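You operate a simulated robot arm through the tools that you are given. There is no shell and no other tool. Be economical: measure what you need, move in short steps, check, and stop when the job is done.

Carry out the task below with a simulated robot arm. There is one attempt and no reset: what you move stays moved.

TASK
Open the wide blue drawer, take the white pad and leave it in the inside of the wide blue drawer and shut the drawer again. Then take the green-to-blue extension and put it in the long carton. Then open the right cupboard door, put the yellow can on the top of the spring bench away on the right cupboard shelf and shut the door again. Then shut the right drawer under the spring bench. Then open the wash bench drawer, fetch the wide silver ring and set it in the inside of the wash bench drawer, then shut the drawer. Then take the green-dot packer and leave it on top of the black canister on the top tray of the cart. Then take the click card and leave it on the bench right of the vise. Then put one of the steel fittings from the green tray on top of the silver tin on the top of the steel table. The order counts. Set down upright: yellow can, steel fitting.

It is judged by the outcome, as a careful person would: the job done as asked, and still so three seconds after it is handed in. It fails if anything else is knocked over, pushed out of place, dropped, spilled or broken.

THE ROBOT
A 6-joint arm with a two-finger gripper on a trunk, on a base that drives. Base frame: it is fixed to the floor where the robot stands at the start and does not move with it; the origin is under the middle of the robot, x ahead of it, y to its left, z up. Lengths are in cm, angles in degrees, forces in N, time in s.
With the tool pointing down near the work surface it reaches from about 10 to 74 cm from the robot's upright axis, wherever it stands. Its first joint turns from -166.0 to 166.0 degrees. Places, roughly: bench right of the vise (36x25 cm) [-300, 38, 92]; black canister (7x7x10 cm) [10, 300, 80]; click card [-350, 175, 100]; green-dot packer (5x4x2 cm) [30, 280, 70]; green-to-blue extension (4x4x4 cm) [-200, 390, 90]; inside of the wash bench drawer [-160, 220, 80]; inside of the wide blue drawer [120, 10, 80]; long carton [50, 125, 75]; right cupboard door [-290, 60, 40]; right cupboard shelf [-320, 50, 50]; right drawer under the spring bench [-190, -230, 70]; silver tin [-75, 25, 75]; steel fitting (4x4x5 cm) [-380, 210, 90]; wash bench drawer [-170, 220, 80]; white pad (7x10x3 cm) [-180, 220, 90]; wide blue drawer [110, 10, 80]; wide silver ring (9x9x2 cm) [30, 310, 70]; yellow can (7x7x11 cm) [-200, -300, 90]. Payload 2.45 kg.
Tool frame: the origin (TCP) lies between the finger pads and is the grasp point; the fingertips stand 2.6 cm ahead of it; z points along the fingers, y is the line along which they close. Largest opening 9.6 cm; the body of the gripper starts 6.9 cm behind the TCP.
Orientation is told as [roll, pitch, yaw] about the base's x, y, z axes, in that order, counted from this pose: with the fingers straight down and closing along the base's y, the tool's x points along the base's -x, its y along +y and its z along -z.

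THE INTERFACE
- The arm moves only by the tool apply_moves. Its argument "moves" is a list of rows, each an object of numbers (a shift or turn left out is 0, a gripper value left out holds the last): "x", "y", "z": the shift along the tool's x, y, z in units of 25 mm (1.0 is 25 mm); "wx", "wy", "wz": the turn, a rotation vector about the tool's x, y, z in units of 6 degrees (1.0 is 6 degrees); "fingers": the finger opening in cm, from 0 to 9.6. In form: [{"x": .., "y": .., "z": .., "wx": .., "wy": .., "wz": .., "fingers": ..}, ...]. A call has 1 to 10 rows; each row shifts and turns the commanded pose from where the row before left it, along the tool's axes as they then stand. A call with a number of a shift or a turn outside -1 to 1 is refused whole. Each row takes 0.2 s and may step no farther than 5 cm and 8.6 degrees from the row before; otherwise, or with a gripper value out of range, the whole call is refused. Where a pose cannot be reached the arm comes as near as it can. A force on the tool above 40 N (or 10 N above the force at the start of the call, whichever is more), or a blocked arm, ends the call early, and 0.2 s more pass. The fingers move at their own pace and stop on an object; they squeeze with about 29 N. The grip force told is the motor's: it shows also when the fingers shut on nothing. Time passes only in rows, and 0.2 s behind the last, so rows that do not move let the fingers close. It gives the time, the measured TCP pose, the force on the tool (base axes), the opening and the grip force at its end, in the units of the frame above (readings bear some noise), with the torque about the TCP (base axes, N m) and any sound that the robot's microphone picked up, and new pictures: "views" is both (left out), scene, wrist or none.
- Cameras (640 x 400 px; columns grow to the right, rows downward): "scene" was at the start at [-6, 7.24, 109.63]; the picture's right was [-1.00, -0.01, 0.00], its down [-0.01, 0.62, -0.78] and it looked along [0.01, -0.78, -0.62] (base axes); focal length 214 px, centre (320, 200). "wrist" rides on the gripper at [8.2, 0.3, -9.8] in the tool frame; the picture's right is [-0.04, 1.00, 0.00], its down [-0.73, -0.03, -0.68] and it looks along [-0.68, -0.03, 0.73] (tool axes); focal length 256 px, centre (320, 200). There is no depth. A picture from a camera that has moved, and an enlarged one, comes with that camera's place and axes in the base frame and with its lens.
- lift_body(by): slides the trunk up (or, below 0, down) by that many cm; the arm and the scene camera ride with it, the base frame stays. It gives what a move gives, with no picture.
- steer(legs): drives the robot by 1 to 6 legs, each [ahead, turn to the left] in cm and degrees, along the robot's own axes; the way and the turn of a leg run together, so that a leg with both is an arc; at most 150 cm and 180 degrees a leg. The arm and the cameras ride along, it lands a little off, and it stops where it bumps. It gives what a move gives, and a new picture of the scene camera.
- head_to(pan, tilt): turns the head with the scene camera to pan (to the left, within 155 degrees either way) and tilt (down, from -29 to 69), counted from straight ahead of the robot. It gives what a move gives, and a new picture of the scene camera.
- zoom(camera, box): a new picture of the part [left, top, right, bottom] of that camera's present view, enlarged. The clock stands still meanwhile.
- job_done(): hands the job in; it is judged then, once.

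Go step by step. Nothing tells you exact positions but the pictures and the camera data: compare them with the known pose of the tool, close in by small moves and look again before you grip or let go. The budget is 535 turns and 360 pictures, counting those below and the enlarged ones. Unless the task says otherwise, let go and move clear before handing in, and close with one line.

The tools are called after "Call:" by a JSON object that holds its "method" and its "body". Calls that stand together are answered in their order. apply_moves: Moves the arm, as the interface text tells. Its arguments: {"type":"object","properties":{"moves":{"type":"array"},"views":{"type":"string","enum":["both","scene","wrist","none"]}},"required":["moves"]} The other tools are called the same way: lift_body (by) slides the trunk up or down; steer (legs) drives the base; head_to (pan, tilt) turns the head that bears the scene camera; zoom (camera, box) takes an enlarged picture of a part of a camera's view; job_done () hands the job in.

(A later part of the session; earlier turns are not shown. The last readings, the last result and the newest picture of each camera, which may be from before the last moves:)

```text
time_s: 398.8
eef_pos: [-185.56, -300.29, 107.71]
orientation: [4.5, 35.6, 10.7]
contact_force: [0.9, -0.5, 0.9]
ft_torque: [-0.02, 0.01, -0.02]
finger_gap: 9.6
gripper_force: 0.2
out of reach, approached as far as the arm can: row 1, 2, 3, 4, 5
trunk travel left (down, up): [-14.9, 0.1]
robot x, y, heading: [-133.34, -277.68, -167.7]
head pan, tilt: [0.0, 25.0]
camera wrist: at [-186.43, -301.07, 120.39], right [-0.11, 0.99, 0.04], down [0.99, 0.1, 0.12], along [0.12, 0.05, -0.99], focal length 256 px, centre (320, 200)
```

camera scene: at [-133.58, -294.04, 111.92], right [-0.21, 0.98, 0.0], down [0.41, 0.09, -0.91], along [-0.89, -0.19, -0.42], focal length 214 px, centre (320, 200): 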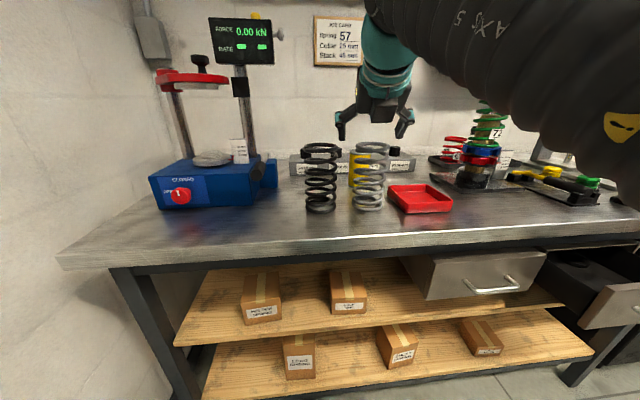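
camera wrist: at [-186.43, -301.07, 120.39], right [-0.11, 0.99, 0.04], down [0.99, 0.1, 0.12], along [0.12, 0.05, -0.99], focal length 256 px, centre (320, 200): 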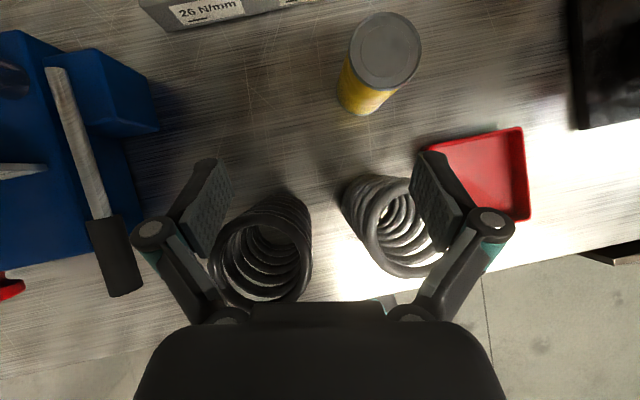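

The arm drifts left at its limit here; I turn the base 8° right so the can lies more to the arm's favourable side.

Call:
{"method": "steer", "body": {"legs": [[0, -8]]}}

Call:
{"method": "apply_moves", "body": {"moves": [{"x": 0.01}], "views": "wrist"}}

```text
time_s: 399.8
eef_pos: [-188.16, -292.78, 107.71]
orientation: [4.5, 35.5, 2.7]
contact_force: [0.4, 0.2, -0.9]
ft_torque: [-0.01, 0.01, 0.02]
finger_gap: 9.61
gripper_force: 0.0
trunk travel left (down, up): [-14.9, 0.1]
robot x, y, heading: [-133.28, -278.26, -175.9]
head pan, tilt: [0.0, 25.0]
camera scene: at [-135.84, -293.91, 113.42], right [-0.07, 1.0, 0.0], down [0.42, 0.03, -0.91], along [-0.9, -0.06, -0.42], focal length 214 px, centre (320, 200)
```

scene: 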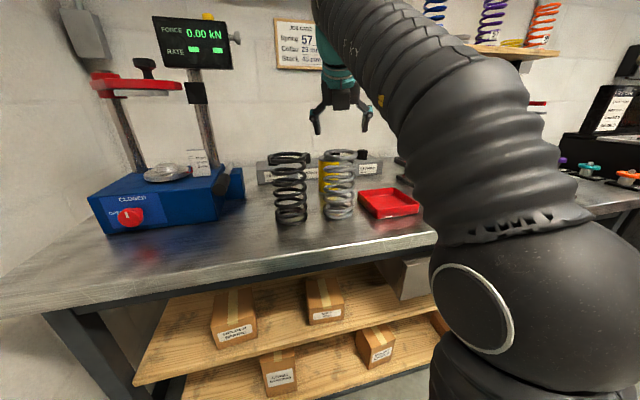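

```text
time_s: 400.2
eef_pos: [-188.31, -292.93, 107.69]
orientation: [4.4, 35.6, 2.7]
contact_force: [-0.3, 0.6, -1.2]
ft_torque: [0.02, 0.03, -0.01]
finger_gap: 9.61
gripper_force: 0.0
trunk travel left (down, up): [-14.9, 0.1]
robot x, y, heading: [-133.52, -277.87, -176.0]
head pan, tilt: [0.0, 25.0]
camera wrist: at [-189.18, -293.46, 120.36], right [0.03, 1.0, 0.04], down [0.99, -0.03, 0.12], along [0.12, 0.04, -0.99], focal length 256 px, centre (320, 200)
```

wrist: 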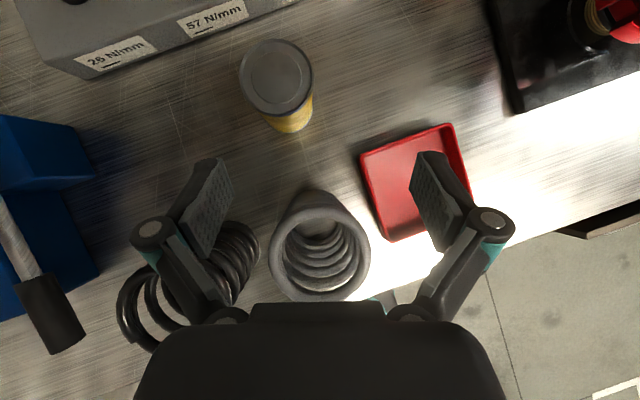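

Can is at about (-197,-296): 8.7 cm ahead, 3 cm left. I shift left and advance along the tool axis.

Call:
{"method": "apply_moves", "body": {"moves": [{"y": -0.6}, {"y": -0.6, "x": -0.3, "z": -0.2}, {"z": 0.8}, {"z": 0.8}, {"z": 0.8}], "views": "wrist"}}

```text
time_s: 401.4
eef_pos: [-190.87, -295.39, 102.7]
orientation: [4.4, 35.6, 2.7]
contact_force: [1.1, 0.5, -0.2]
ft_torque: [0.01, 0.03, 0.0]
finger_gap: 9.59
gripper_force: 0.1
trunk travel left (down, up): [-14.9, 0.1]
robot x, y, heading: [-133.7, -278.05, -176.1]
head pan, tilt: [0.0, 25.0]
camera wrist: at [-191.76, -296.08, 115.34], right [0.03, 1.0, 0.04], down [0.99, -0.03, 0.12], along [0.12, 0.04, -0.99], focal length 256 px, centre (320, 200)
```

wrist: 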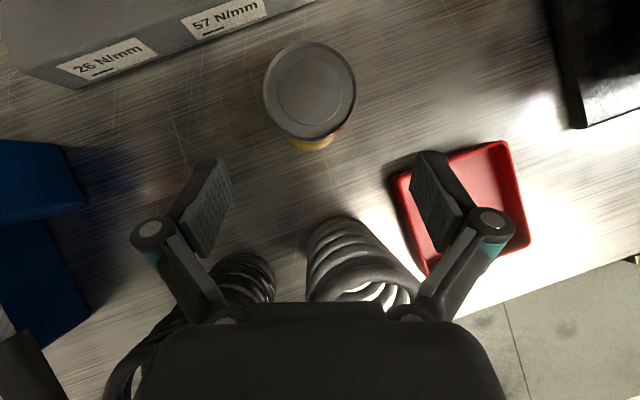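

Call:
{"method": "apply_moves", "body": {"moves": [{"y": -0.2, "z": 0.7}, {"z": 0.8}, {"z": 0.8}, {"z": 0.8}], "views": "wrist"}}

```text
time_s: 402.2
eef_pos: [-193.39, -295.82, 99.46]
orientation: [4.0, 36.7, 2.6]
contact_force: [5.0, -4.0, 18.8]
ft_torque: [0.22, -1.48, -0.27]
finger_gap: 9.6
gripper_force: 0.1
trunk travel left (down, up): [-14.9, 0.1]
robot x, y, heading: [-133.66, -277.77, -176.0]
head pan, tilt: [0.0, 25.0]
stopped in row 3: the force on the tool passed its limit at 57 N (the readings are from after the stop); the commanded pose is now the measured one
camera wrist: at [-194.14, -296.29, 112.08], right [0.03, 1.0, 0.03], down [0.99, -0.03, 0.1], along [0.1, 0.03, -0.99], focal length 256 px, centre (320, 200)
```

wrist: 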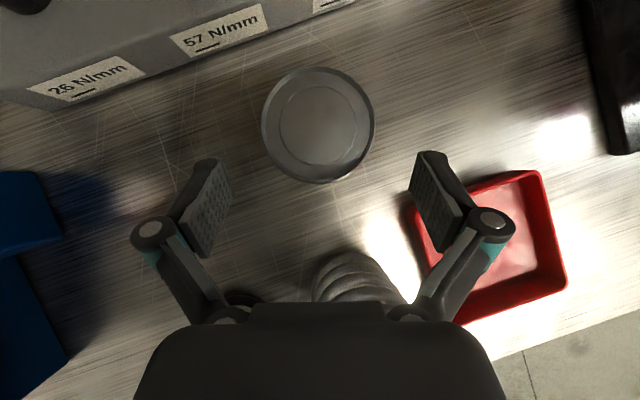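

The wrist touches the silver spring; this direction is too tight. I back out, retract, and will come from the right side over the low red tray with the tool yawed left.

Call:
{"method": "apply_moves", "body": {"moves": [{"z": -0.8}, {"z": -0.8}, {"z": -0.8}, {"z": -0.8}, {"z": -0.8}, {"z": -0.6, "x": -0.6}, {"z": -0.6, "x": -0.8}, {"z": -0.6, "x": -0.8}], "views": "both"}}

```text
time_s: 404.0
eef_pos: [-180.5, -296.22, 107.42]
orientation: [4.1, 36.4, 2.8]
contact_force: [-0.7, -0.7, 0.0]
ft_torque: [0.03, -0.02, 0.02]
finger_gap: 9.61
gripper_force: 0.0
trunk travel left (down, up): [-14.9, 0.1]
robot x, y, heading: [-133.99, -278.2, -175.9]
head pan, tilt: [0.0, 25.0]
camera scene: at [-135.84, -293.92, 113.42], right [-0.07, 1.0, 0.0], down [0.42, 0.03, -0.91], along [-0.9, -0.06, -0.42], focal length 214 px, centre (320, 200)
camera wrist: at [-181.31, -296.75, 120.12], right [0.03, 1.0, 0.03], down [0.99, -0.03, 0.11], along [0.11, 0.03, -0.99], focal length 256 px, centre (320, 200)
```

scene: 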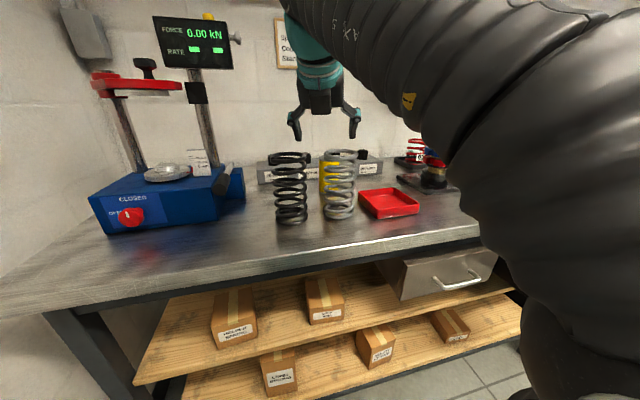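
wrist: 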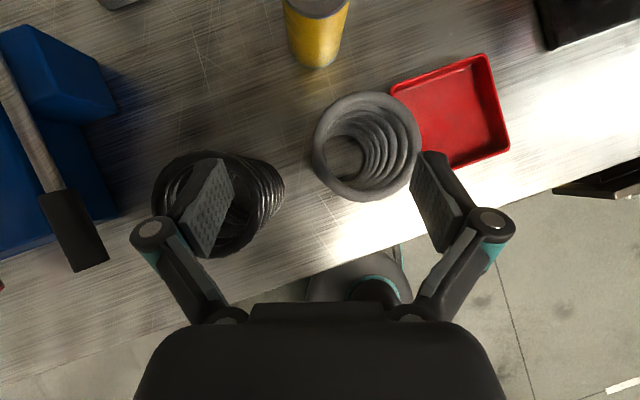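

Call:
{"method": "steer", "body": {"legs": [[-22, 0], [0, -46], [34, 0], [0, 62]]}}

```text
time_s: 412.4
eef_pos: [-176.84, -283.82, 107.53]
orientation: [4.0, 36.4, 18.6]
contact_force: [-0.7, 0.2, 0.4]
ft_torque: [-0.01, 0.0, -0.01]
finger_gap: 9.6
gripper_force: 0.1
trunk travel left (down, up): [-14.9, 0.1]
robot x, y, heading: [-137.11, -253.62, -160.2]
head pan, tilt: [0.0, 25.0]
camera scene: at [-134.57, -269.23, 113.42], right [-0.34, 0.94, 0.0], down [0.4, 0.15, -0.91], along [-0.85, -0.31, -0.42], focal length 214 px, centre (320, 200)
```

scene: 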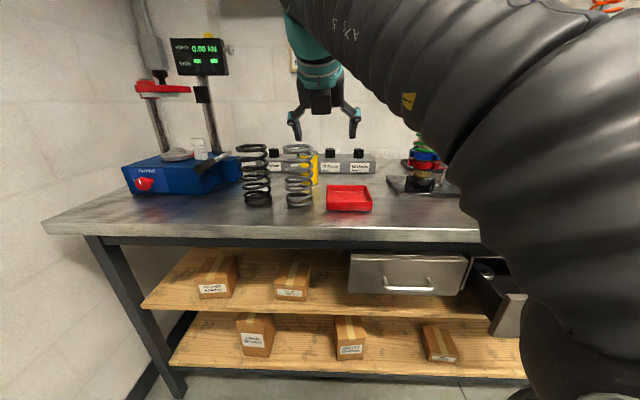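

Call:
{"method": "steer", "body": {"legs": [[5, 0]]}}

Call:
{"method": "apply_moves", "body": {"moves": [{"wy": 1}, {"wy": 1}, {"wy": 1}, {"wy": 1}, {"wx": 1, "wz": -0.577}, {"wx": 1, "wz": -0.577}, {"wx": 1, "wz": -0.577}, {"wx": 1, "wz": -0.577}, {"wx": 1, "wz": -0.577}, {"wx": 1, "wz": -0.577}], "views": "wrist"}}

```text
time_s: 413.3
eef_pos: [-181.62, -285.38, 107.38]
orientation: [4.1, 36.4, 18.6]
contact_force: [-0.3, 0.6, -0.2]
ft_torque: [-0.02, -0.02, 0.01]
finger_gap: 9.63
gripper_force: 0.1
trunk travel left (down, up): [-14.9, 0.1]
robot x, y, heading: [-141.97, -254.91, -160.3]
head pan, tilt: [0.0, 25.0]
camera scene: at [-139.32, -270.96, 113.42], right [-0.34, 0.94, 0.0], down [0.4, 0.14, -0.91], along [-0.85, -0.31, -0.42], focal length 214 px, centre (320, 200)
```

scene: 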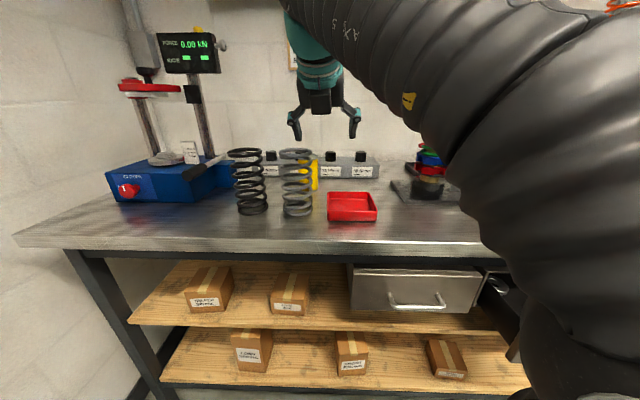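

```text
time_s: 415.5
eef_pos: [-167.17, -295.38, 105.11]
orientation: [6.9, 58.5, 62.4]
contact_force: [0.4, 0.4, 0.0]
ft_torque: [0.03, 0.0, 0.01]
finger_gap: 9.58
gripper_force: 0.1
out of reach, approached as far as the arm can: row 7, 8, 9, 10
trunk travel left (down, up): [-14.9, 0.1]
robot x, y, heading: [-141.98, -255.21, -159.8]
head pan, tilt: [0.0, 25.0]
camera wrist: at [-164.67, -292.29, 117.01], right [-0.82, 0.57, 0.03], down [0.54, 0.79, -0.28], along [-0.18, -0.21, -0.96], focal length 256 px, centre (320, 200)
```

wrist: 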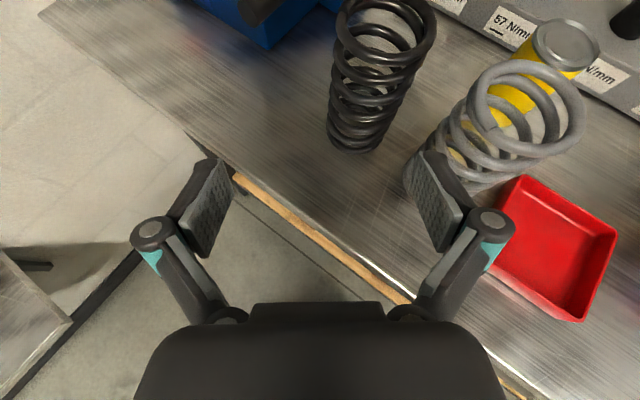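

The IK pushed the tool left. I back off, then move right to get above the tray side.

Call:
{"method": "apply_moves", "body": {"moves": [{"z": -0.85, "x": -0.52}, {"z": -0.85, "x": -0.52}, {"z": -0.85, "x": -0.52}, {"y": 1}, {"y": 1}, {"y": 1}, {"y": 1}, {"y": 1}, {"y": 1}, {"y": 1}], "views": "wrist"}}

```text
time_s: 417.7
eef_pos: [-162.56, -287.29, 104.8]
orientation: [5.4, 58.0, 62.2]
contact_force: [0.2, 0.6, -0.1]
ft_torque: [0.02, 0.0, -0.02]
finger_gap: 9.6
gripper_force: 0.0
out of reach, approached as far as the arm can: row 1, 4, 5, 6, 7, 8, 9, 10
trunk travel left (down, up): [-14.9, 0.1]
robot x, y, heading: [-141.64, -255.43, -160.0]
head pan, tilt: [0.0, 25.0]
camera wrist: at [-160.3, -284.08, 116.86], right [-0.83, 0.55, 0.02], down [0.53, 0.8, -0.27], along [-0.16, -0.21, -0.96], focal length 256 px, centre (320, 200)
```

wrist: 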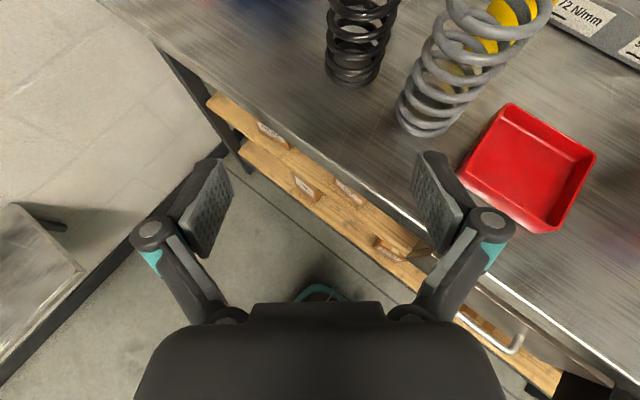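

At this height the yawed pose is limited. I'll test in free space whether the lower pose I need (fwd 65, left 22, z≈94, yaw 40°, tilt 30°) is reachable: first back up.

Call:
{"method": "steer", "body": {"legs": [[-36, 0]]}}

Call:
{"method": "apply_moves", "body": {"moves": [{"x": 0.14, "y": 0.595, "z": 0.855}, {"x": 0.14, "y": 0.595, "z": 0.855}, {"x": 0.14, "y": 0.595, "z": 0.855}, {"x": 0.14, "y": 0.595, "z": 0.855}, {"x": 0.14, "y": 0.595, "z": 0.855}, {"x": 0.14, "y": 0.595, "z": 0.855}, {"x": 0.14, "y": 0.595, "z": 0.855}, {"x": 0.14, "y": 0.595, "z": 0.855}, {"x": 0.14, "y": 0.595, "z": 0.855}, {"x": 0.14, "y": 0.595, "z": 0.855}], "views": "none"}}

```text
time_s: 420.0
eef_pos: [-129.41, -275.22, 104.82]
orientation: [5.4, 58.1, 62.3]
contact_force: [0.4, 0.8, 0.9]
ft_torque: [0.0, 0.0, 0.0]
finger_gap: 9.58
gripper_force: 0.0
trunk travel left (down, up): [-14.9, 0.1]
robot x, y, heading: [-108.49, -242.93, -159.8]
head pan, tilt: [0.0, 25.0]
camera scene: at [-106.27, -258.88, 113.42], right [-0.34, 0.94, 0.0], down [0.4, 0.15, -0.91], along [-0.85, -0.31, -0.42], focal length 214 px, centre (320, 200)
```

scene: 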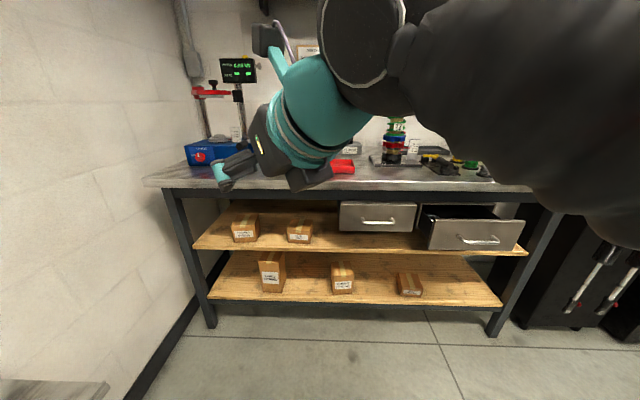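

```text
time_s: 422.2
eef_pos: [-139.01, -290.79, 95.05]
orientation: [6.2, 58.3, 62.2]
contact_force: [0.2, 0.1, 0.0]
ft_torque: [0.02, 0.02, 0.0]
finger_gap: 9.58
gripper_force: 0.2
out of reach, approached as far as the arm can: row 1, 2, 3, 4, 5, 6, 7, 8, 9, 10
trunk travel left (down, up): [-14.9, 0.1]
robot x, y, heading: [-108.73, -243.24, -159.7]
head pan, tilt: [0.0, 25.0]
```

The limit looks like wrist roll (I'm rolled 180° from home). I'll unroll the tool 180° about its axis, back to its natural range.

Call:
{"method": "apply_moves", "body": {"moves": [{"wz": -1}, {"wz": -1}, {"wz": -1}, {"wz": -1}, {"wz": -1}, {"wz": -1}, {"wz": -1}, {"wz": -1}, {"wz": -1}, {"wz": -1}], "views": "none"}}

Call:
{"method": "apply_moves", "body": {"moves": [{"wz": -1}, {"wz": -1}, {"wz": -1}, {"wz": -1}, {"wz": -1}, {"wz": -1}, {"wz": -1}, {"wz": -1}, {"wz": -1}, {"wz": -1}], "views": "none"}}

Call:
{"method": "apply_moves", "body": {"moves": [{"wz": -1}, {"wz": -1}, {"wz": -1}, {"wz": -1}, {"wz": -1}, {"wz": -1}, {"wz": -1}, {"wz": -1}, {"wz": -1}, {"wz": -1}], "views": "wrist"}}

```text
time_s: 424.4
eef_pos: [-138.82, -290.83, 94.84]
orientation: [55.6, 22.1, 130.9]
contact_force: [-0.3, 0.2, 0.4]
ft_torque: [-0.02, 0.0, -0.01]
finger_gap: 9.61
gripper_force: 0.1
trunk travel left (down, up): [-14.9, 0.1]
robot x, y, heading: [-108.87, -242.96, -159.8]
head pan, tilt: [0.0, 25.0]
```

```text
time_s: 426.6
eef_pos: [-138.74, -290.88, 94.69]
orientation: [53.5, -28.3, 164.6]
contact_force: [-0.1, -0.2, 0.9]
ft_torque: [0.02, -0.04, -0.01]
finger_gap: 9.6
gripper_force: 0.1
trunk travel left (down, up): [-14.9, 0.1]
robot x, y, heading: [-108.55, -243.34, -160.0]
head pan, tilt: [0.0, 25.0]
```

```text
time_s: 428.8
eef_pos: [-138.82, -290.82, 94.8]
orientation: [-6.2, -58.2, -117.5]
contact_force: [-0.2, 0.1, -0.7]
ft_torque: [0.0, -0.01, 0.01]
finger_gap: 9.62
gripper_force: 0.1
trunk travel left (down, up): [-14.9, 0.1]
robot x, y, heading: [-109.0, -243.23, -159.8]
head pan, tilt: [0.0, 25.0]
camera wrist: at [-131.8, -280.4, 92.9], right [0.83, -0.56, -0.02], down [0.13, 0.15, 0.98], along [-0.54, -0.82, 0.19], focal length 256 px, centre (320, 200)
```

wrist: 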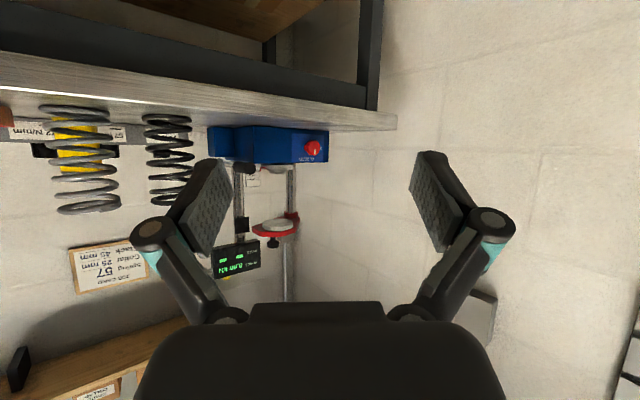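

Unrolled. Now I test moving right/forward to the needed relative pose.

Call:
{"method": "apply_moves", "body": {"moves": [{"x": -0.16, "y": -0.98, "z": 0.26}, {"x": -0.16, "y": -0.98, "z": 0.26}, {"x": -0.16, "y": -0.98, "z": 0.26}, {"x": -0.16, "y": -0.98, "z": 0.26}, {"x": -0.16, "y": -0.98, "z": 0.26}, {"x": -0.16, "y": -0.98, "z": 0.26}, {"x": -0.16, "y": -0.98, "z": 0.26}, {"x": -0.16, "y": -0.98, "z": 0.26}, {"x": -0.16, "y": -0.98, "z": 0.26}], "views": "none"}}

```text
time_s: 430.8
eef_pos: [-139.71, -291.68, 94.06]
orientation: [-6.3, -58.4, -117.7]
contact_force: [0.0, -0.5, 0.0]
ft_torque: [-0.01, 0.0, -0.01]
finger_gap: 9.59
gripper_force: 0.0
out of reach, approached as far as the arm can: row 1, 2, 3, 4, 5, 6, 7, 8, 9
trunk travel left (down, up): [-14.9, 0.1]
robot x, y, heading: [-108.37, -243.02, -159.8]
head pan, tilt: [0.0, 25.0]
```

This pose is limited by the arm itself. New plan: stand at the right (u≈-219, v≈-190) so that the arm points straight at the can with 28° yaw, camera up, tilt 54°. First re-roll the tool.

Call:
{"method": "apply_moves", "body": {"moves": [{"wz": 1}, {"wz": 1}, {"wz": 1}, {"wz": 1}, {"wz": 1}, {"wz": 1}, {"wz": 1}, {"wz": 1}, {"wz": 1}, {"wz": 1}], "views": "none"}}

Call:
{"method": "apply_moves", "body": {"moves": [{"wz": 1}, {"wz": 1}, {"wz": 1}, {"wz": 1}, {"wz": 1}, {"wz": 1}, {"wz": 1}, {"wz": 1}, {"wz": 1}, {"wz": 1}], "views": "none"}}

Call:
{"method": "apply_moves", "body": {"moves": [{"wz": 1}, {"wz": 1}, {"wz": 1}, {"wz": 1}, {"wz": 1}, {"wz": 1}, {"wz": 1}, {"wz": 1}, {"wz": 1}, {"wz": 1}], "views": "none"}}

Call:
{"method": "apply_moves", "body": {"moves": [{"wy": -1, "x": 0.85, "z": -0.5}, {"wy": -1, "x": 0.85, "z": -0.5}, {"wy": -1, "x": 0.85, "z": -0.5}, {"wy": -0.7, "x": 0.7, "z": -0.7}, {"x": 0.6, "z": -0.8}, {"x": 0.6, "z": -0.8}], "views": "none"}}

```text
time_s: 433.0
eef_pos: [-139.37, -291.74, 93.79]
orientation: [53.5, -28.1, 164.6]
contact_force: [-0.9, 0.0, -0.1]
ft_torque: [-0.01, 0.01, 0.0]
finger_gap: 9.61
gripper_force: 0.0
out of reach, approached as far as the arm can: row 1
trunk travel left (down, up): [-14.9, 0.1]
robot x, y, heading: [-108.31, -242.99, -160.0]
head pan, tilt: [0.0, 25.0]
```

```text
time_s: 435.2
eef_pos: [-139.49, -291.73, 93.75]
orientation: [55.6, 22.2, 130.8]
contact_force: [0.3, -1.0, -0.2]
ft_torque: [0.04, 0.0, 0.01]
finger_gap: 9.61
gripper_force: 0.0
trunk travel left (down, up): [-14.9, 0.1]
robot x, y, heading: [-108.19, -243.17, -159.9]
head pan, tilt: [0.0, 25.0]
```

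```text
time_s: 437.4
eef_pos: [-139.63, -291.9, 93.75]
orientation: [5.8, 58.3, 62.2]
contact_force: [0.1, 0.3, 0.3]
ft_torque: [-0.01, 0.0, -0.03]
finger_gap: 9.59
gripper_force: 0.0
trunk travel left (down, up): [-14.9, 0.1]
robot x, y, heading: [-108.49, -243.0, -159.7]
head pan, tilt: [0.0, 25.0]
```

```text
time_s: 438.8
eef_pos: [-129.27, -295.91, 106.85]
orientation: [4.6, 36.2, 59.7]
contact_force: [0.0, 0.4, -0.2]
ft_torque: [0.0, 0.01, 0.0]
finger_gap: 9.59
gripper_force: 0.0
out of reach, approached as far as the arm can: row 1, 2, 3, 4, 5, 6
trunk travel left (down, up): [-14.9, 0.1]
robot x, y, heading: [-108.74, -242.56, -160.0]
head pan, tilt: [0.0, 25.0]
```

Call:
{"method": "steer", "body": {"legs": [[0, -17], [32, 0]]}}

Call:
{"method": "apply_moves", "body": {"moves": [{"x": 0.01}], "views": "wrist"}}

```text
time_s: 441.9
eef_pos: [-176.46, -288.79, 106.79]
orientation: [4.5, 36.3, 42.3]
contact_force: [-0.5, 0.2, 0.3]
ft_torque: [-0.03, -0.04, -0.02]
finger_gap: 9.6
gripper_force: 0.0
trunk travel left (down, up): [-14.9, 0.1]
robot x, y, heading: [-140.83, -244.43, -177.4]
head pan, tilt: [0.0, 25.0]
camera scene: at [-143.36, -260.46, 113.42], right [-0.05, 1.0, 0.0], down [0.42, 0.02, -0.91], along [-0.91, -0.04, -0.42], focal length 214 px, centre (320, 200)
```

scene: 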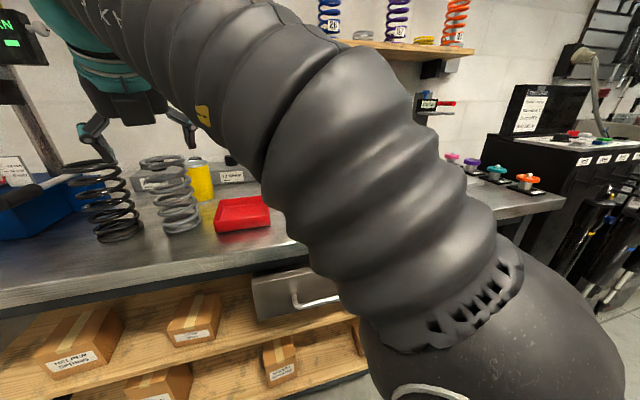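

```text
time_s: 442.3
eef_pos: [-176.42, -288.84, 106.84]
orientation: [4.5, 36.4, 42.3]
contact_force: [0.6, -0.7, -0.3]
ft_torque: [-0.01, -0.02, 0.0]
finger_gap: 9.57
gripper_force: 0.1
trunk travel left (down, up): [-14.9, 0.1]
robot x, y, heading: [-140.62, -244.85, -177.4]
head pan, tilt: [0.0, 25.0]
camera wrist: at [-176.77, -289.75, 119.47], right [-0.61, 0.79, 0.04], down [0.79, 0.61, 0.11], along [0.06, 0.1, -0.99], focal length 256 px, centre (320, 200)
```

wrist: 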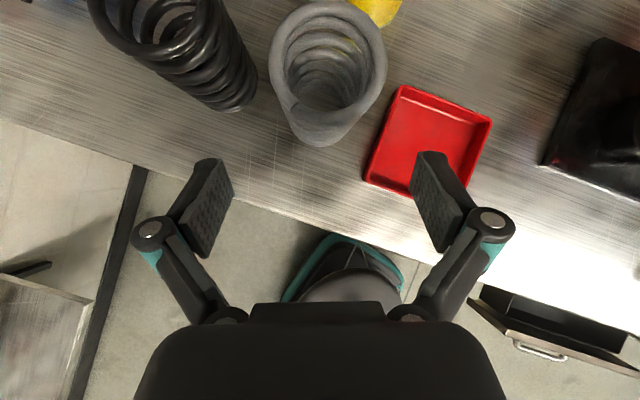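

From here the can lies to the right of the spring. A short drive forward moves the tool right and ahead at once; I take it in two steps.

Call:
{"method": "steer", "body": {"legs": [[6, 0]]}}

Call:
{"method": "apply_moves", "body": {"moves": [{"y": 0.5}, {"y": 0.5}], "views": "wrist"}}

```text
time_s: 443.2
eef_pos: [-182.39, -289.1, 106.89]
orientation: [4.5, 36.4, 42.3]
contact_force: [-0.8, 0.6, 0.5]
ft_torque: [-0.02, 0.01, -0.01]
finger_gap: 9.6
gripper_force: 0.1
trunk travel left (down, up): [-14.9, 0.1]
robot x, y, heading: [-146.82, -244.73, -177.5]
head pan, tilt: [0.0, 25.0]
camera scene: at [-149.36, -260.74, 113.42], right [-0.05, 1.0, 0.0], down [0.42, 0.02, -0.91], along [-0.91, -0.04, -0.42], focal length 214 px, centre (320, 200)
```

scene: 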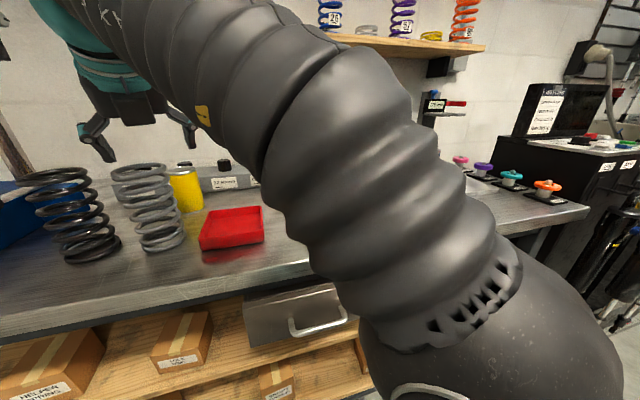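

```text
time_s: 443.8
eef_pos: [-183.25, -287.58, 106.98]
orientation: [5.3, 36.6, 42.4]
contact_force: [-0.9, 0.4, -0.8]
ft_torque: [0.02, -0.01, -0.01]
finger_gap: 9.6
gripper_force: 0.1
out of reach, approached as far as the arm can: row 2
trunk travel left (down, up): [-14.9, 0.1]
robot x, y, heading: [-146.42, -245.42, -177.3]
head pan, tilt: [0.0, 25.0]
camera wrist: at [-183.48, -288.61, 119.61], right [-0.61, 0.79, 0.05], down [0.79, 0.6, 0.1], along [0.05, 0.1, -0.99], focal length 256 px, centre (320, 200)
```

wrist: 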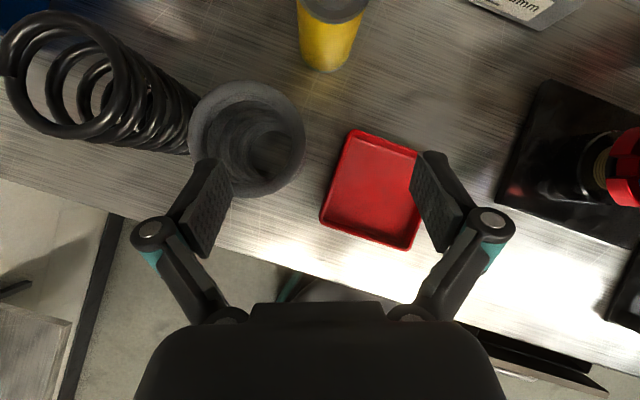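

Now the can is straight ahead with the spring to the left. Drive 4 cm more, then move forward at height.

Call:
{"method": "steer", "body": {"legs": [[4, 0]]}}

Call:
{"method": "apply_moves", "body": {"moves": [{"z": 0.59, "x": 0.81}, {"z": 0.59, "x": 0.81}, {"z": 0.59, "x": 0.81}], "views": "wrist"}}

```text
time_s: 444.7
eef_pos: [-187.33, -287.86, 106.9]
orientation: [5.3, 36.7, 42.4]
contact_force: [0.3, 0.8, 0.2]
ft_torque: [0.0, -0.02, 0.0]
finger_gap: 9.62
gripper_force: 0.0
trunk travel left (down, up): [-14.9, 0.1]
robot x, y, heading: [-150.69, -245.05, -177.2]
head pan, tilt: [0.0, 25.0]
camera scene: at [-153.38, -260.93, 113.42], right [-0.05, 1.0, 0.0], down [0.42, 0.02, -0.91], along [-0.91, -0.04, -0.42], focal length 214 px, centre (320, 200)
```

scene: 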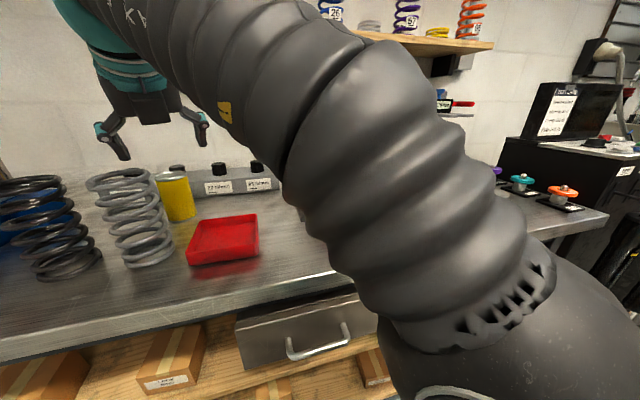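

```text
time_s: 445.5
eef_pos: [-191.8, -293.19, 107.06]
orientation: [6.1, 36.7, 42.4]
contact_force: [0.5, 0.3, 1.5]
ft_torque: [-0.01, -0.02, 0.05]
finger_gap: 9.6
gripper_force: 0.1
out of reach, approached as far as the arm can: row 2, 3
trunk travel left (down, up): [-14.9, 0.1]
robot x, y, heading: [-150.99, -245.05, -177.1]
head pan, tilt: [0.0, 25.0]
camera wrist: at [-191.99, -294.31, 119.73], right [-0.6, 0.8, 0.06], down [0.8, 0.59, 0.1], along [0.04, 0.11, -0.99], focal length 256 px, centre (320, 200)
```

wrist: 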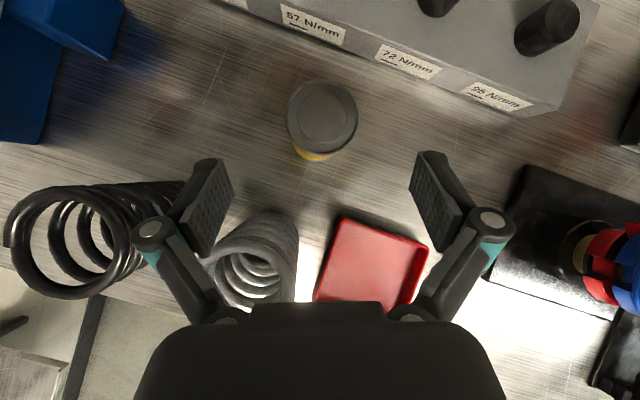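

The can is nearly centred between the fingers. I descend onto it in two steps.

Call:
{"method": "apply_moves", "body": {"moves": [{"z": 0.87, "x": -0.17, "y": 0.15}, {"z": 0.87, "x": -0.17, "y": 0.15}, {"z": 0.87, "x": -0.17, "y": 0.15}], "views": "wrist"}}

```text
time_s: 446.3
eef_pos: [-193.51, -294.79, 100.89]
orientation: [6.2, 36.8, 42.3]
contact_force: [1.2, 0.6, 0.2]
ft_torque: [0.0, 0.05, -0.01]
finger_gap: 9.58
gripper_force: 0.0
out of reach, approached as far as the arm can: row 1, 2, 3
trunk travel left (down, up): [-14.9, 0.1]
robot x, y, heading: [-150.62, -244.96, -177.3]
head pan, tilt: [0.0, 25.0]
camera wrist: at [-193.46, -295.92, 113.58], right [-0.6, 0.8, 0.06], down [0.8, 0.59, 0.1], along [0.04, 0.11, -0.99], focal length 256 px, centre (320, 200)
```

wrist: 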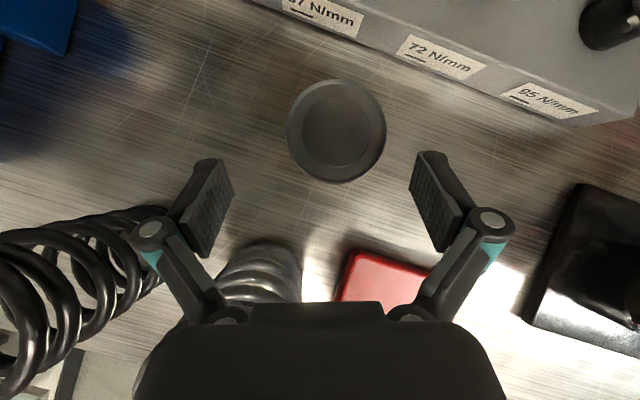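

Call:
{"method": "steer", "body": {"legs": [[0, -1.6]]}}

Call:
{"method": "apply_moves", "body": {"moves": [{"z": 0.9, "x": -0.08}, {"z": 0.9, "x": -0.08}], "views": "wrist"}}

```text
time_s: 447.1
eef_pos: [-194.89, -293.57, 100.9]
orientation: [6.0, 36.8, 40.8]
contact_force: [0.1, 1.0, 0.1]
ft_torque: [-0.01, 0.02, 0.01]
finger_gap: 9.61
gripper_force: 0.1
trunk travel left (down, up): [-14.9, 0.1]
robot x, y, heading: [-150.99, -245.17, -179.2]
head pan, tilt: [0.0, 25.0]
camera scene: at [-153.83, -260.86, 113.41], right [-0.02, 1.0, 0.0], down [0.42, 0.01, -0.91], along [-0.91, -0.02, -0.42], focal length 214 px, centre (320, 200)
```

scene: 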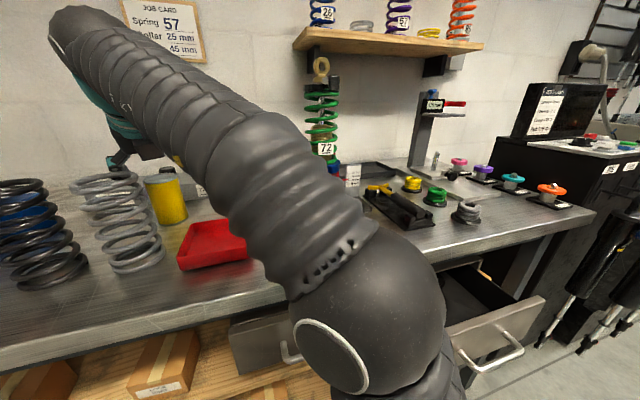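

```text
time_s: 447.7
eef_pos: [-196.74, -294.91, 97.26]
orientation: [6.3, 36.9, 40.9]
contact_force: [0.3, 0.0, 0.3]
ft_torque: [-0.02, -0.02, 0.0]
finger_gap: 9.57
gripper_force: 0.1
trunk travel left (down, up): [-14.9, 0.1]
robot x, y, heading: [-150.79, -245.05, -178.8]
head pan, tilt: [0.0, 25.0]
camera wrist: at [-196.89, -295.98, 109.82], right [-0.58, 0.82, 0.06], down [0.82, 0.57, 0.1], along [0.04, 0.11, -0.99], focal length 256 px, centre (320, 200)
```

wrist: 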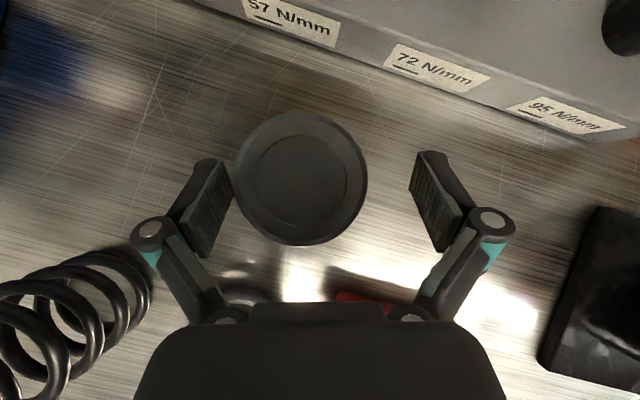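

Call:
{"method": "apply_moves", "body": {"moves": [{"y": -0.45, "z": -0.1}, {"z": 0.4, "x": -0.2}, {"z": 0.35, "x": -0.2}], "views": "wrist"}}

```text
time_s: 448.5
eef_pos: [-196.41, -295.71, 95.08]
orientation: [6.1, 36.7, 40.8]
contact_force: [0.6, -0.1, -0.6]
ft_torque: [0.03, 0.0, 0.02]
finger_gap: 9.61
gripper_force: 0.0
trunk travel left (down, up): [-14.9, 0.1]
robot x, y, heading: [-150.58, -244.85, -178.9]
head pan, tilt: [0.0, 25.0]
camera wrist: at [-196.52, -296.86, 107.84], right [-0.58, 0.81, 0.06], down [0.82, 0.57, 0.1], along [0.05, 0.11, -0.99], focal length 256 px, centre (320, 200)
```

wrist: 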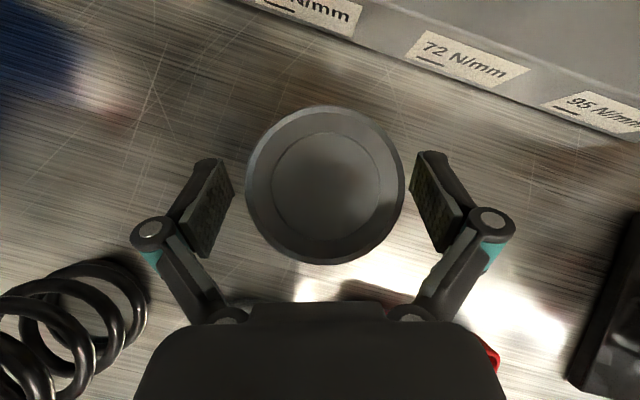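

Call:
{"method": "apply_moves", "body": {"moves": [{"wx": 0.45, "wz": 0.34, "z": 0.3, "x": -0.22}, {"fingers": 5}, {"fingers": 5}, {"fingers": 5}], "views": "wrist"}}

```text
time_s: 449.5
eef_pos: [-195.41, -295.97, 94.1]
orientation: [3.1, 37.6, 38.3]
contact_force: [-1.1, -0.6, 8.4]
ft_torque: [-0.38, -0.06, -0.05]
finger_gap: 6.12
gripper_force: 29.1
out of reach, approached as far as the arm can: row 1
trunk travel left (down, up): [-14.9, 0.1]
robot x, y, heading: [-150.72, -245.68, -178.7]
head pan, tilt: [0.0, 25.0]
camera wrist: at [-195.78, -296.6, 106.68], right [-0.57, 0.82, 0.02], down [0.82, 0.56, 0.09], along [0.06, 0.06, -1.0], focal length 256 px, centre (320, 200)
```

wrist: 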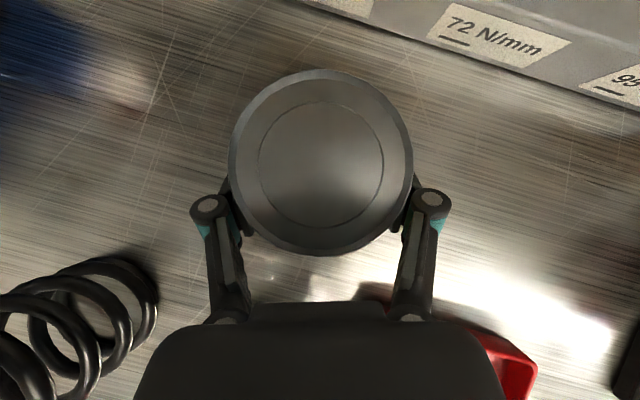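

The grip is ~1.7 cm short of the can's centre. I open, advance, and re-grip.

Call:
{"method": "apply_moves", "body": {"moves": [{"fingers": 9.2}, {"fingers": 9.2}, {"z": 0.36, "x": 0.48}, {"z": 0.1, "x": 0.13}], "views": "wrist"}}

```text
time_s: 450.5
eef_pos: [-195.79, -297.36, 93.54]
orientation: [3.1, 37.5, 38.4]
contact_force: [-0.5, 0.8, 0.8]
ft_torque: [0.01, 0.01, 0.0]
finger_gap: 9.2
gripper_force: 0.0
out of reach, approached as far as the arm can: row 3, 4
trunk travel left (down, up): [-14.9, 0.1]
robot x, y, heading: [-150.87, -245.16, -179.1]
head pan, tilt: [0.0, 25.0]
camera wrist: at [-196.23, -297.9, 106.26], right [-0.57, 0.82, 0.02], down [0.82, 0.56, 0.09], along [0.07, 0.07, -1.0], focal length 256 px, centre (320, 200)
```

wrist: 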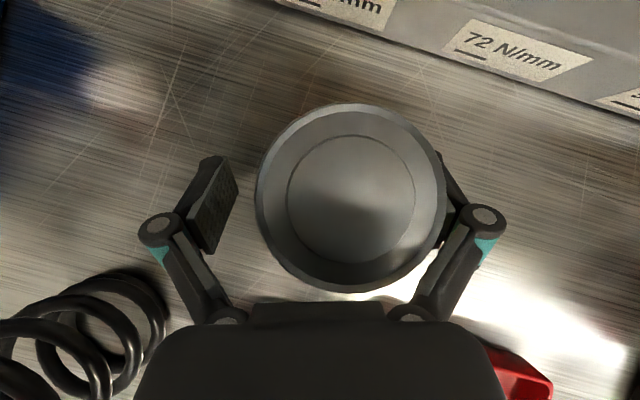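

Call:
{"method": "steer", "body": {"legs": [[0, -1.2]]}}

Call:
{"method": "apply_moves", "body": {"moves": [{"fingers": 9.2}], "views": "wrist"}}

```text
time_s: 451.2
eef_pos: [-196.94, -296.32, 93.5]
orientation: [3.0, 37.4, 37.1]
contact_force: [0.4, -0.3, 0.6]
ft_torque: [-0.01, 0.01, 0.0]
finger_gap: 9.19
gripper_force: 0.1
trunk travel left (down, up): [-14.9, 0.1]
robot x, y, heading: [-150.64, -244.93, 179.8]
head pan, tilt: [0.0, 25.0]
camera scene: at [-154.17, -260.79, 113.41], right [0.0, 1.0, 0.0], down [0.42, 0.0, -0.91], along [-0.91, 0.0, -0.42], focal length 214 px, centre (320, 200)
```

scene: 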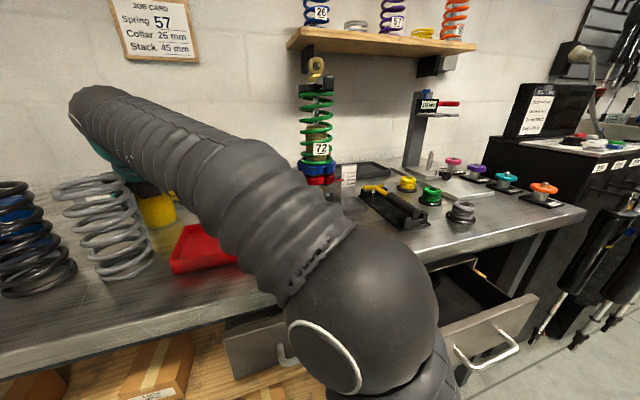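

```text
time_s: 451.6
eef_pos: [-196.96, -296.33, 93.57]
orientation: [3.0, 37.4, 37.2]
contact_force: [0.4, 0.0, -0.6]
ft_torque: [-0.02, 0.02, -0.01]
finger_gap: 9.21
gripper_force: 0.0
trunk travel left (down, up): [-14.9, 0.1]
robot x, y, heading: [-150.38, -245.03, 180.1]
head pan, tilt: [0.0, 25.0]
camera wrist: at [-197.35, -296.92, 106.26], right [-0.55, 0.83, 0.02], down [0.83, 0.55, 0.09], along [0.07, 0.06, -1.0], focal length 256 px, centre (320, 200)
```

wrist: 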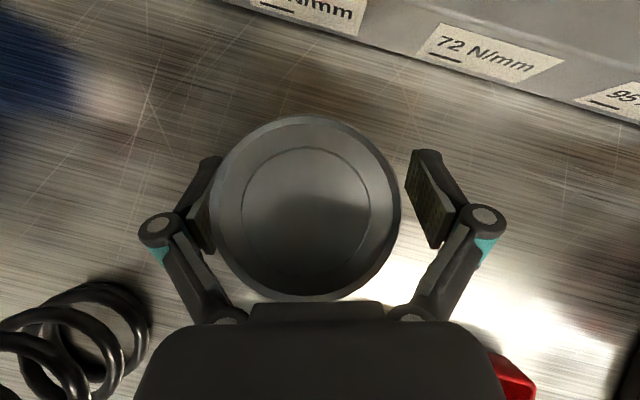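

Call:
{"method": "apply_moves", "body": {"moves": [{"fingers": 5}, {"fingers": 5}, {"fingers": 5}], "views": "wrist"}}

```text
time_s: 452.4
eef_pos: [-197.0, -296.36, 93.64]
orientation: [2.9, 37.4, 37.0]
contact_force: [1.3, -3.1, 6.0]
ft_torque: [-0.37, -0.21, -0.07]
finger_gap: 5.97
gripper_force: 29.4
trunk travel left (down, up): [-14.9, 0.1]
robot x, y, heading: [-150.67, -245.33, 179.9]
head pan, tilt: [0.0, 25.0]
camera wrist: at [-197.27, -296.92, 106.36], right [-0.55, 0.83, 0.02], down [0.83, 0.55, 0.09], along [0.07, 0.06, -1.0], focal length 256 px, centre (320, 200)
```

wrist: 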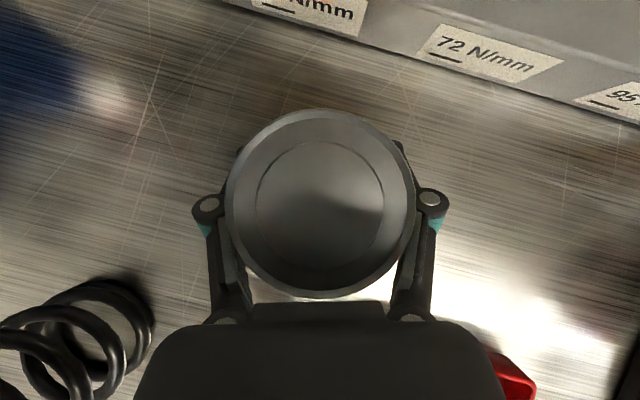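

Gripped (body ~6 cm). Lift straight up.

Call:
{"method": "apply_moves", "body": {"moves": [{"z": -0.3, "x": 0.22}, {"z": -0.6, "x": 0.46}, {"z": -0.6, "x": 0.46}, {"z": -0.6, "x": 0.46}, {"z": -0.6, "x": 0.46}], "views": "both"}}

```text
time_s: 453.6
eef_pos: [-196.41, -296.87, 102.02]
orientation: [3.6, 37.6, 37.1]
contact_force: [0.2, -0.3, -2.8]
ft_torque: [-0.04, 0.03, 0.07]
finger_gap: 5.99
gripper_force: 29.3
out of reach, approached as far as the arm can: row 5
trunk travel left (down, up): [-14.9, 0.1]
robot x, y, heading: [-150.74, -245.06, 179.8]
head pan, tilt: [0.0, 25.0]
camera scene: at [-154.18, -260.81, 113.41], right [0.0, 1.0, 0.0], down [0.42, 0.0, -0.91], along [-0.91, 0.0, -0.42], focal length 214 px, centre (320, 200)
camera wrist: at [-196.62, -297.52, 114.66], right [-0.55, 0.84, 0.03], down [0.84, 0.54, 0.09], along [0.06, 0.07, -1.0], focal length 256 px, centre (320, 200)
```

scene: 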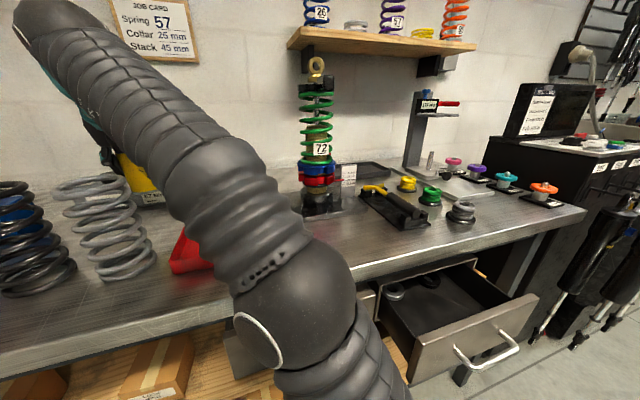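
wrist: 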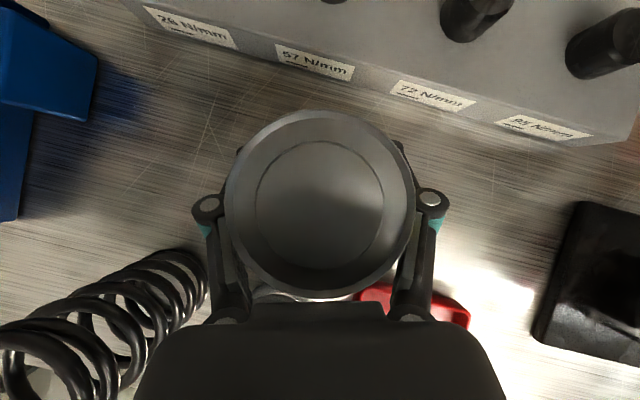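

Held upright. To avoid the springs I first swing right over the tray by turning the base, then draw back along the tool direction.

Call:
{"method": "steer", "body": {"legs": [[0, -4], [0, -4]]}}

Call:
{"method": "apply_moves", "body": {"moves": [{"z": -0.4, "x": -0.5}, {"z": -0.55, "x": -0.75}, {"z": -0.55, "x": -0.75}, {"z": -0.55, "x": -0.75}, {"z": -0.55, "x": -0.75}, {"z": -0.55, "x": -0.75}], "views": "both"}}

```text
time_s: 454.9
eef_pos: [-203.25, -289.86, 101.93]
orientation: [3.7, 37.6, 29.0]
contact_force: [0.6, -0.2, -4.1]
ft_torque: [0.0, -0.01, 0.02]
finger_gap: 5.98
gripper_force: 29.6
trunk travel left (down, up): [-14.9, 0.1]
robot x, y, heading: [-150.42, -245.1, 172.0]
head pan, tilt: [0.0, 25.0]
camera scene: at [-156.37, -260.19, 113.41], right [0.14, 0.99, 0.0], down [0.42, -0.06, -0.91], along [-0.9, 0.13, -0.42], focal length 214 px, centre (320, 200)
```

scene: 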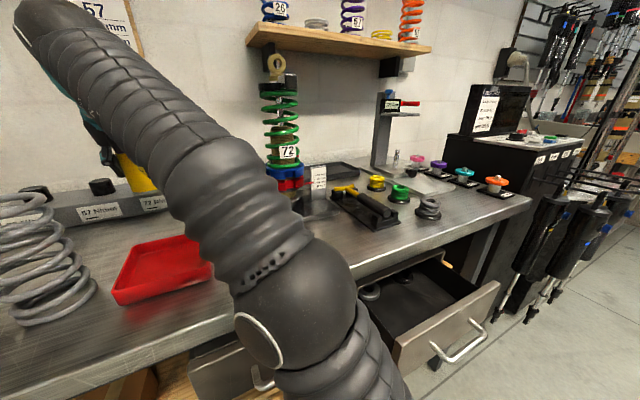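

```text
time_s: 456.4
eef_pos: [-191.48, -283.94, 101.82]
orientation: [3.6, 37.6, 29.0]
contact_force: [-0.3, 0.4, -4.1]
ft_torque: [0.02, 0.0, -0.02]
finger_gap: 5.97
gripper_force: 29.1
trunk travel left (down, up): [-14.9, 0.1]
robot x, y, heading: [-150.85, -244.93, 171.9]
head pan, tilt: [0.0, 25.0]
camera scene: at [-156.38, -260.19, 113.41], right [0.14, 0.99, 0.0], down [0.42, -0.06, -0.91], along [-0.9, 0.13, -0.42], focal length 214 px, centre (320, 200)
camera wrist: at [-191.68, -284.5, 114.5], right [-0.42, 0.91, 0.03], down [0.9, 0.42, 0.09], along [0.07, 0.06, -1.0], focal length 256 px, centre (320, 200)
```

scene: 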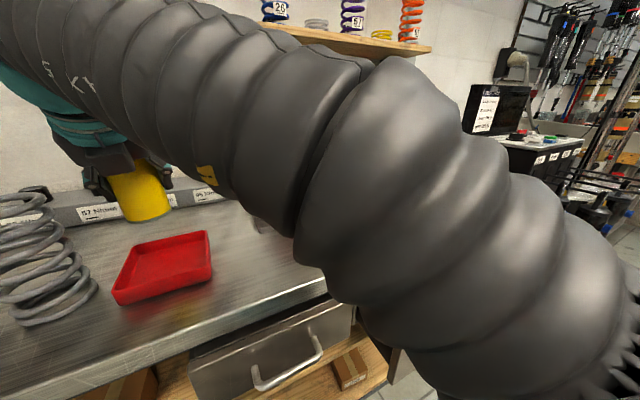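
wrist: 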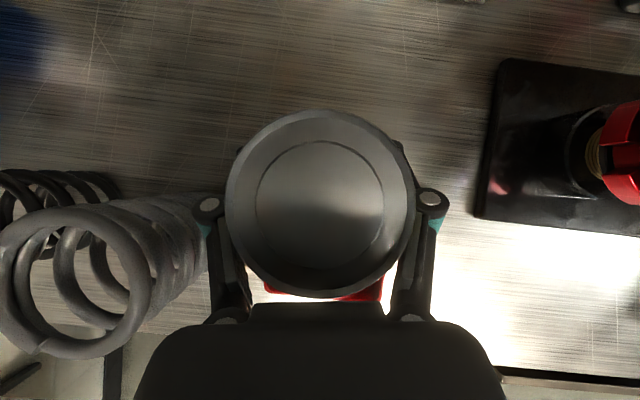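

Call:
{"method": "apply_moves", "body": {"moves": [{"z": -0.55, "x": -0.75}, {"z": -0.55, "x": -0.75}, {"z": -0.55, "x": -0.75}, {"z": -0.55, "x": -0.75}, {"z": -0.55, "x": -0.75}, {"z": -0.55, "x": -0.75}], "views": "wrist"}}

```text
time_s: 457.8
eef_pos: [-178.81, -277.7, 101.42]
orientation: [3.7, 37.6, 29.1]
contact_force: [0.4, -0.5, -3.4]
ft_torque: [0.0, 0.03, -0.05]
finger_gap: 5.99
gripper_force: 28.8
trunk travel left (down, up): [-14.9, 0.1]
robot x, y, heading: [-150.92, -245.05, 171.9]
head pan, tilt: [0.0, 25.0]
camera wrist: at [-179.21, -278.29, 114.07], right [-0.42, 0.91, 0.03], down [0.9, 0.42, 0.09], along [0.07, 0.06, -1.0], focal length 256 px, centre (320, 200)
```

wrist: 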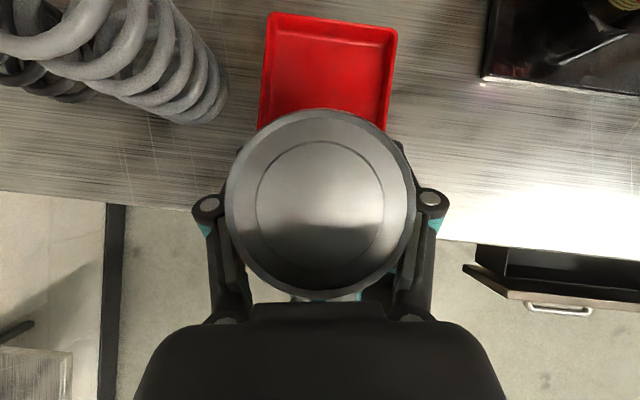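

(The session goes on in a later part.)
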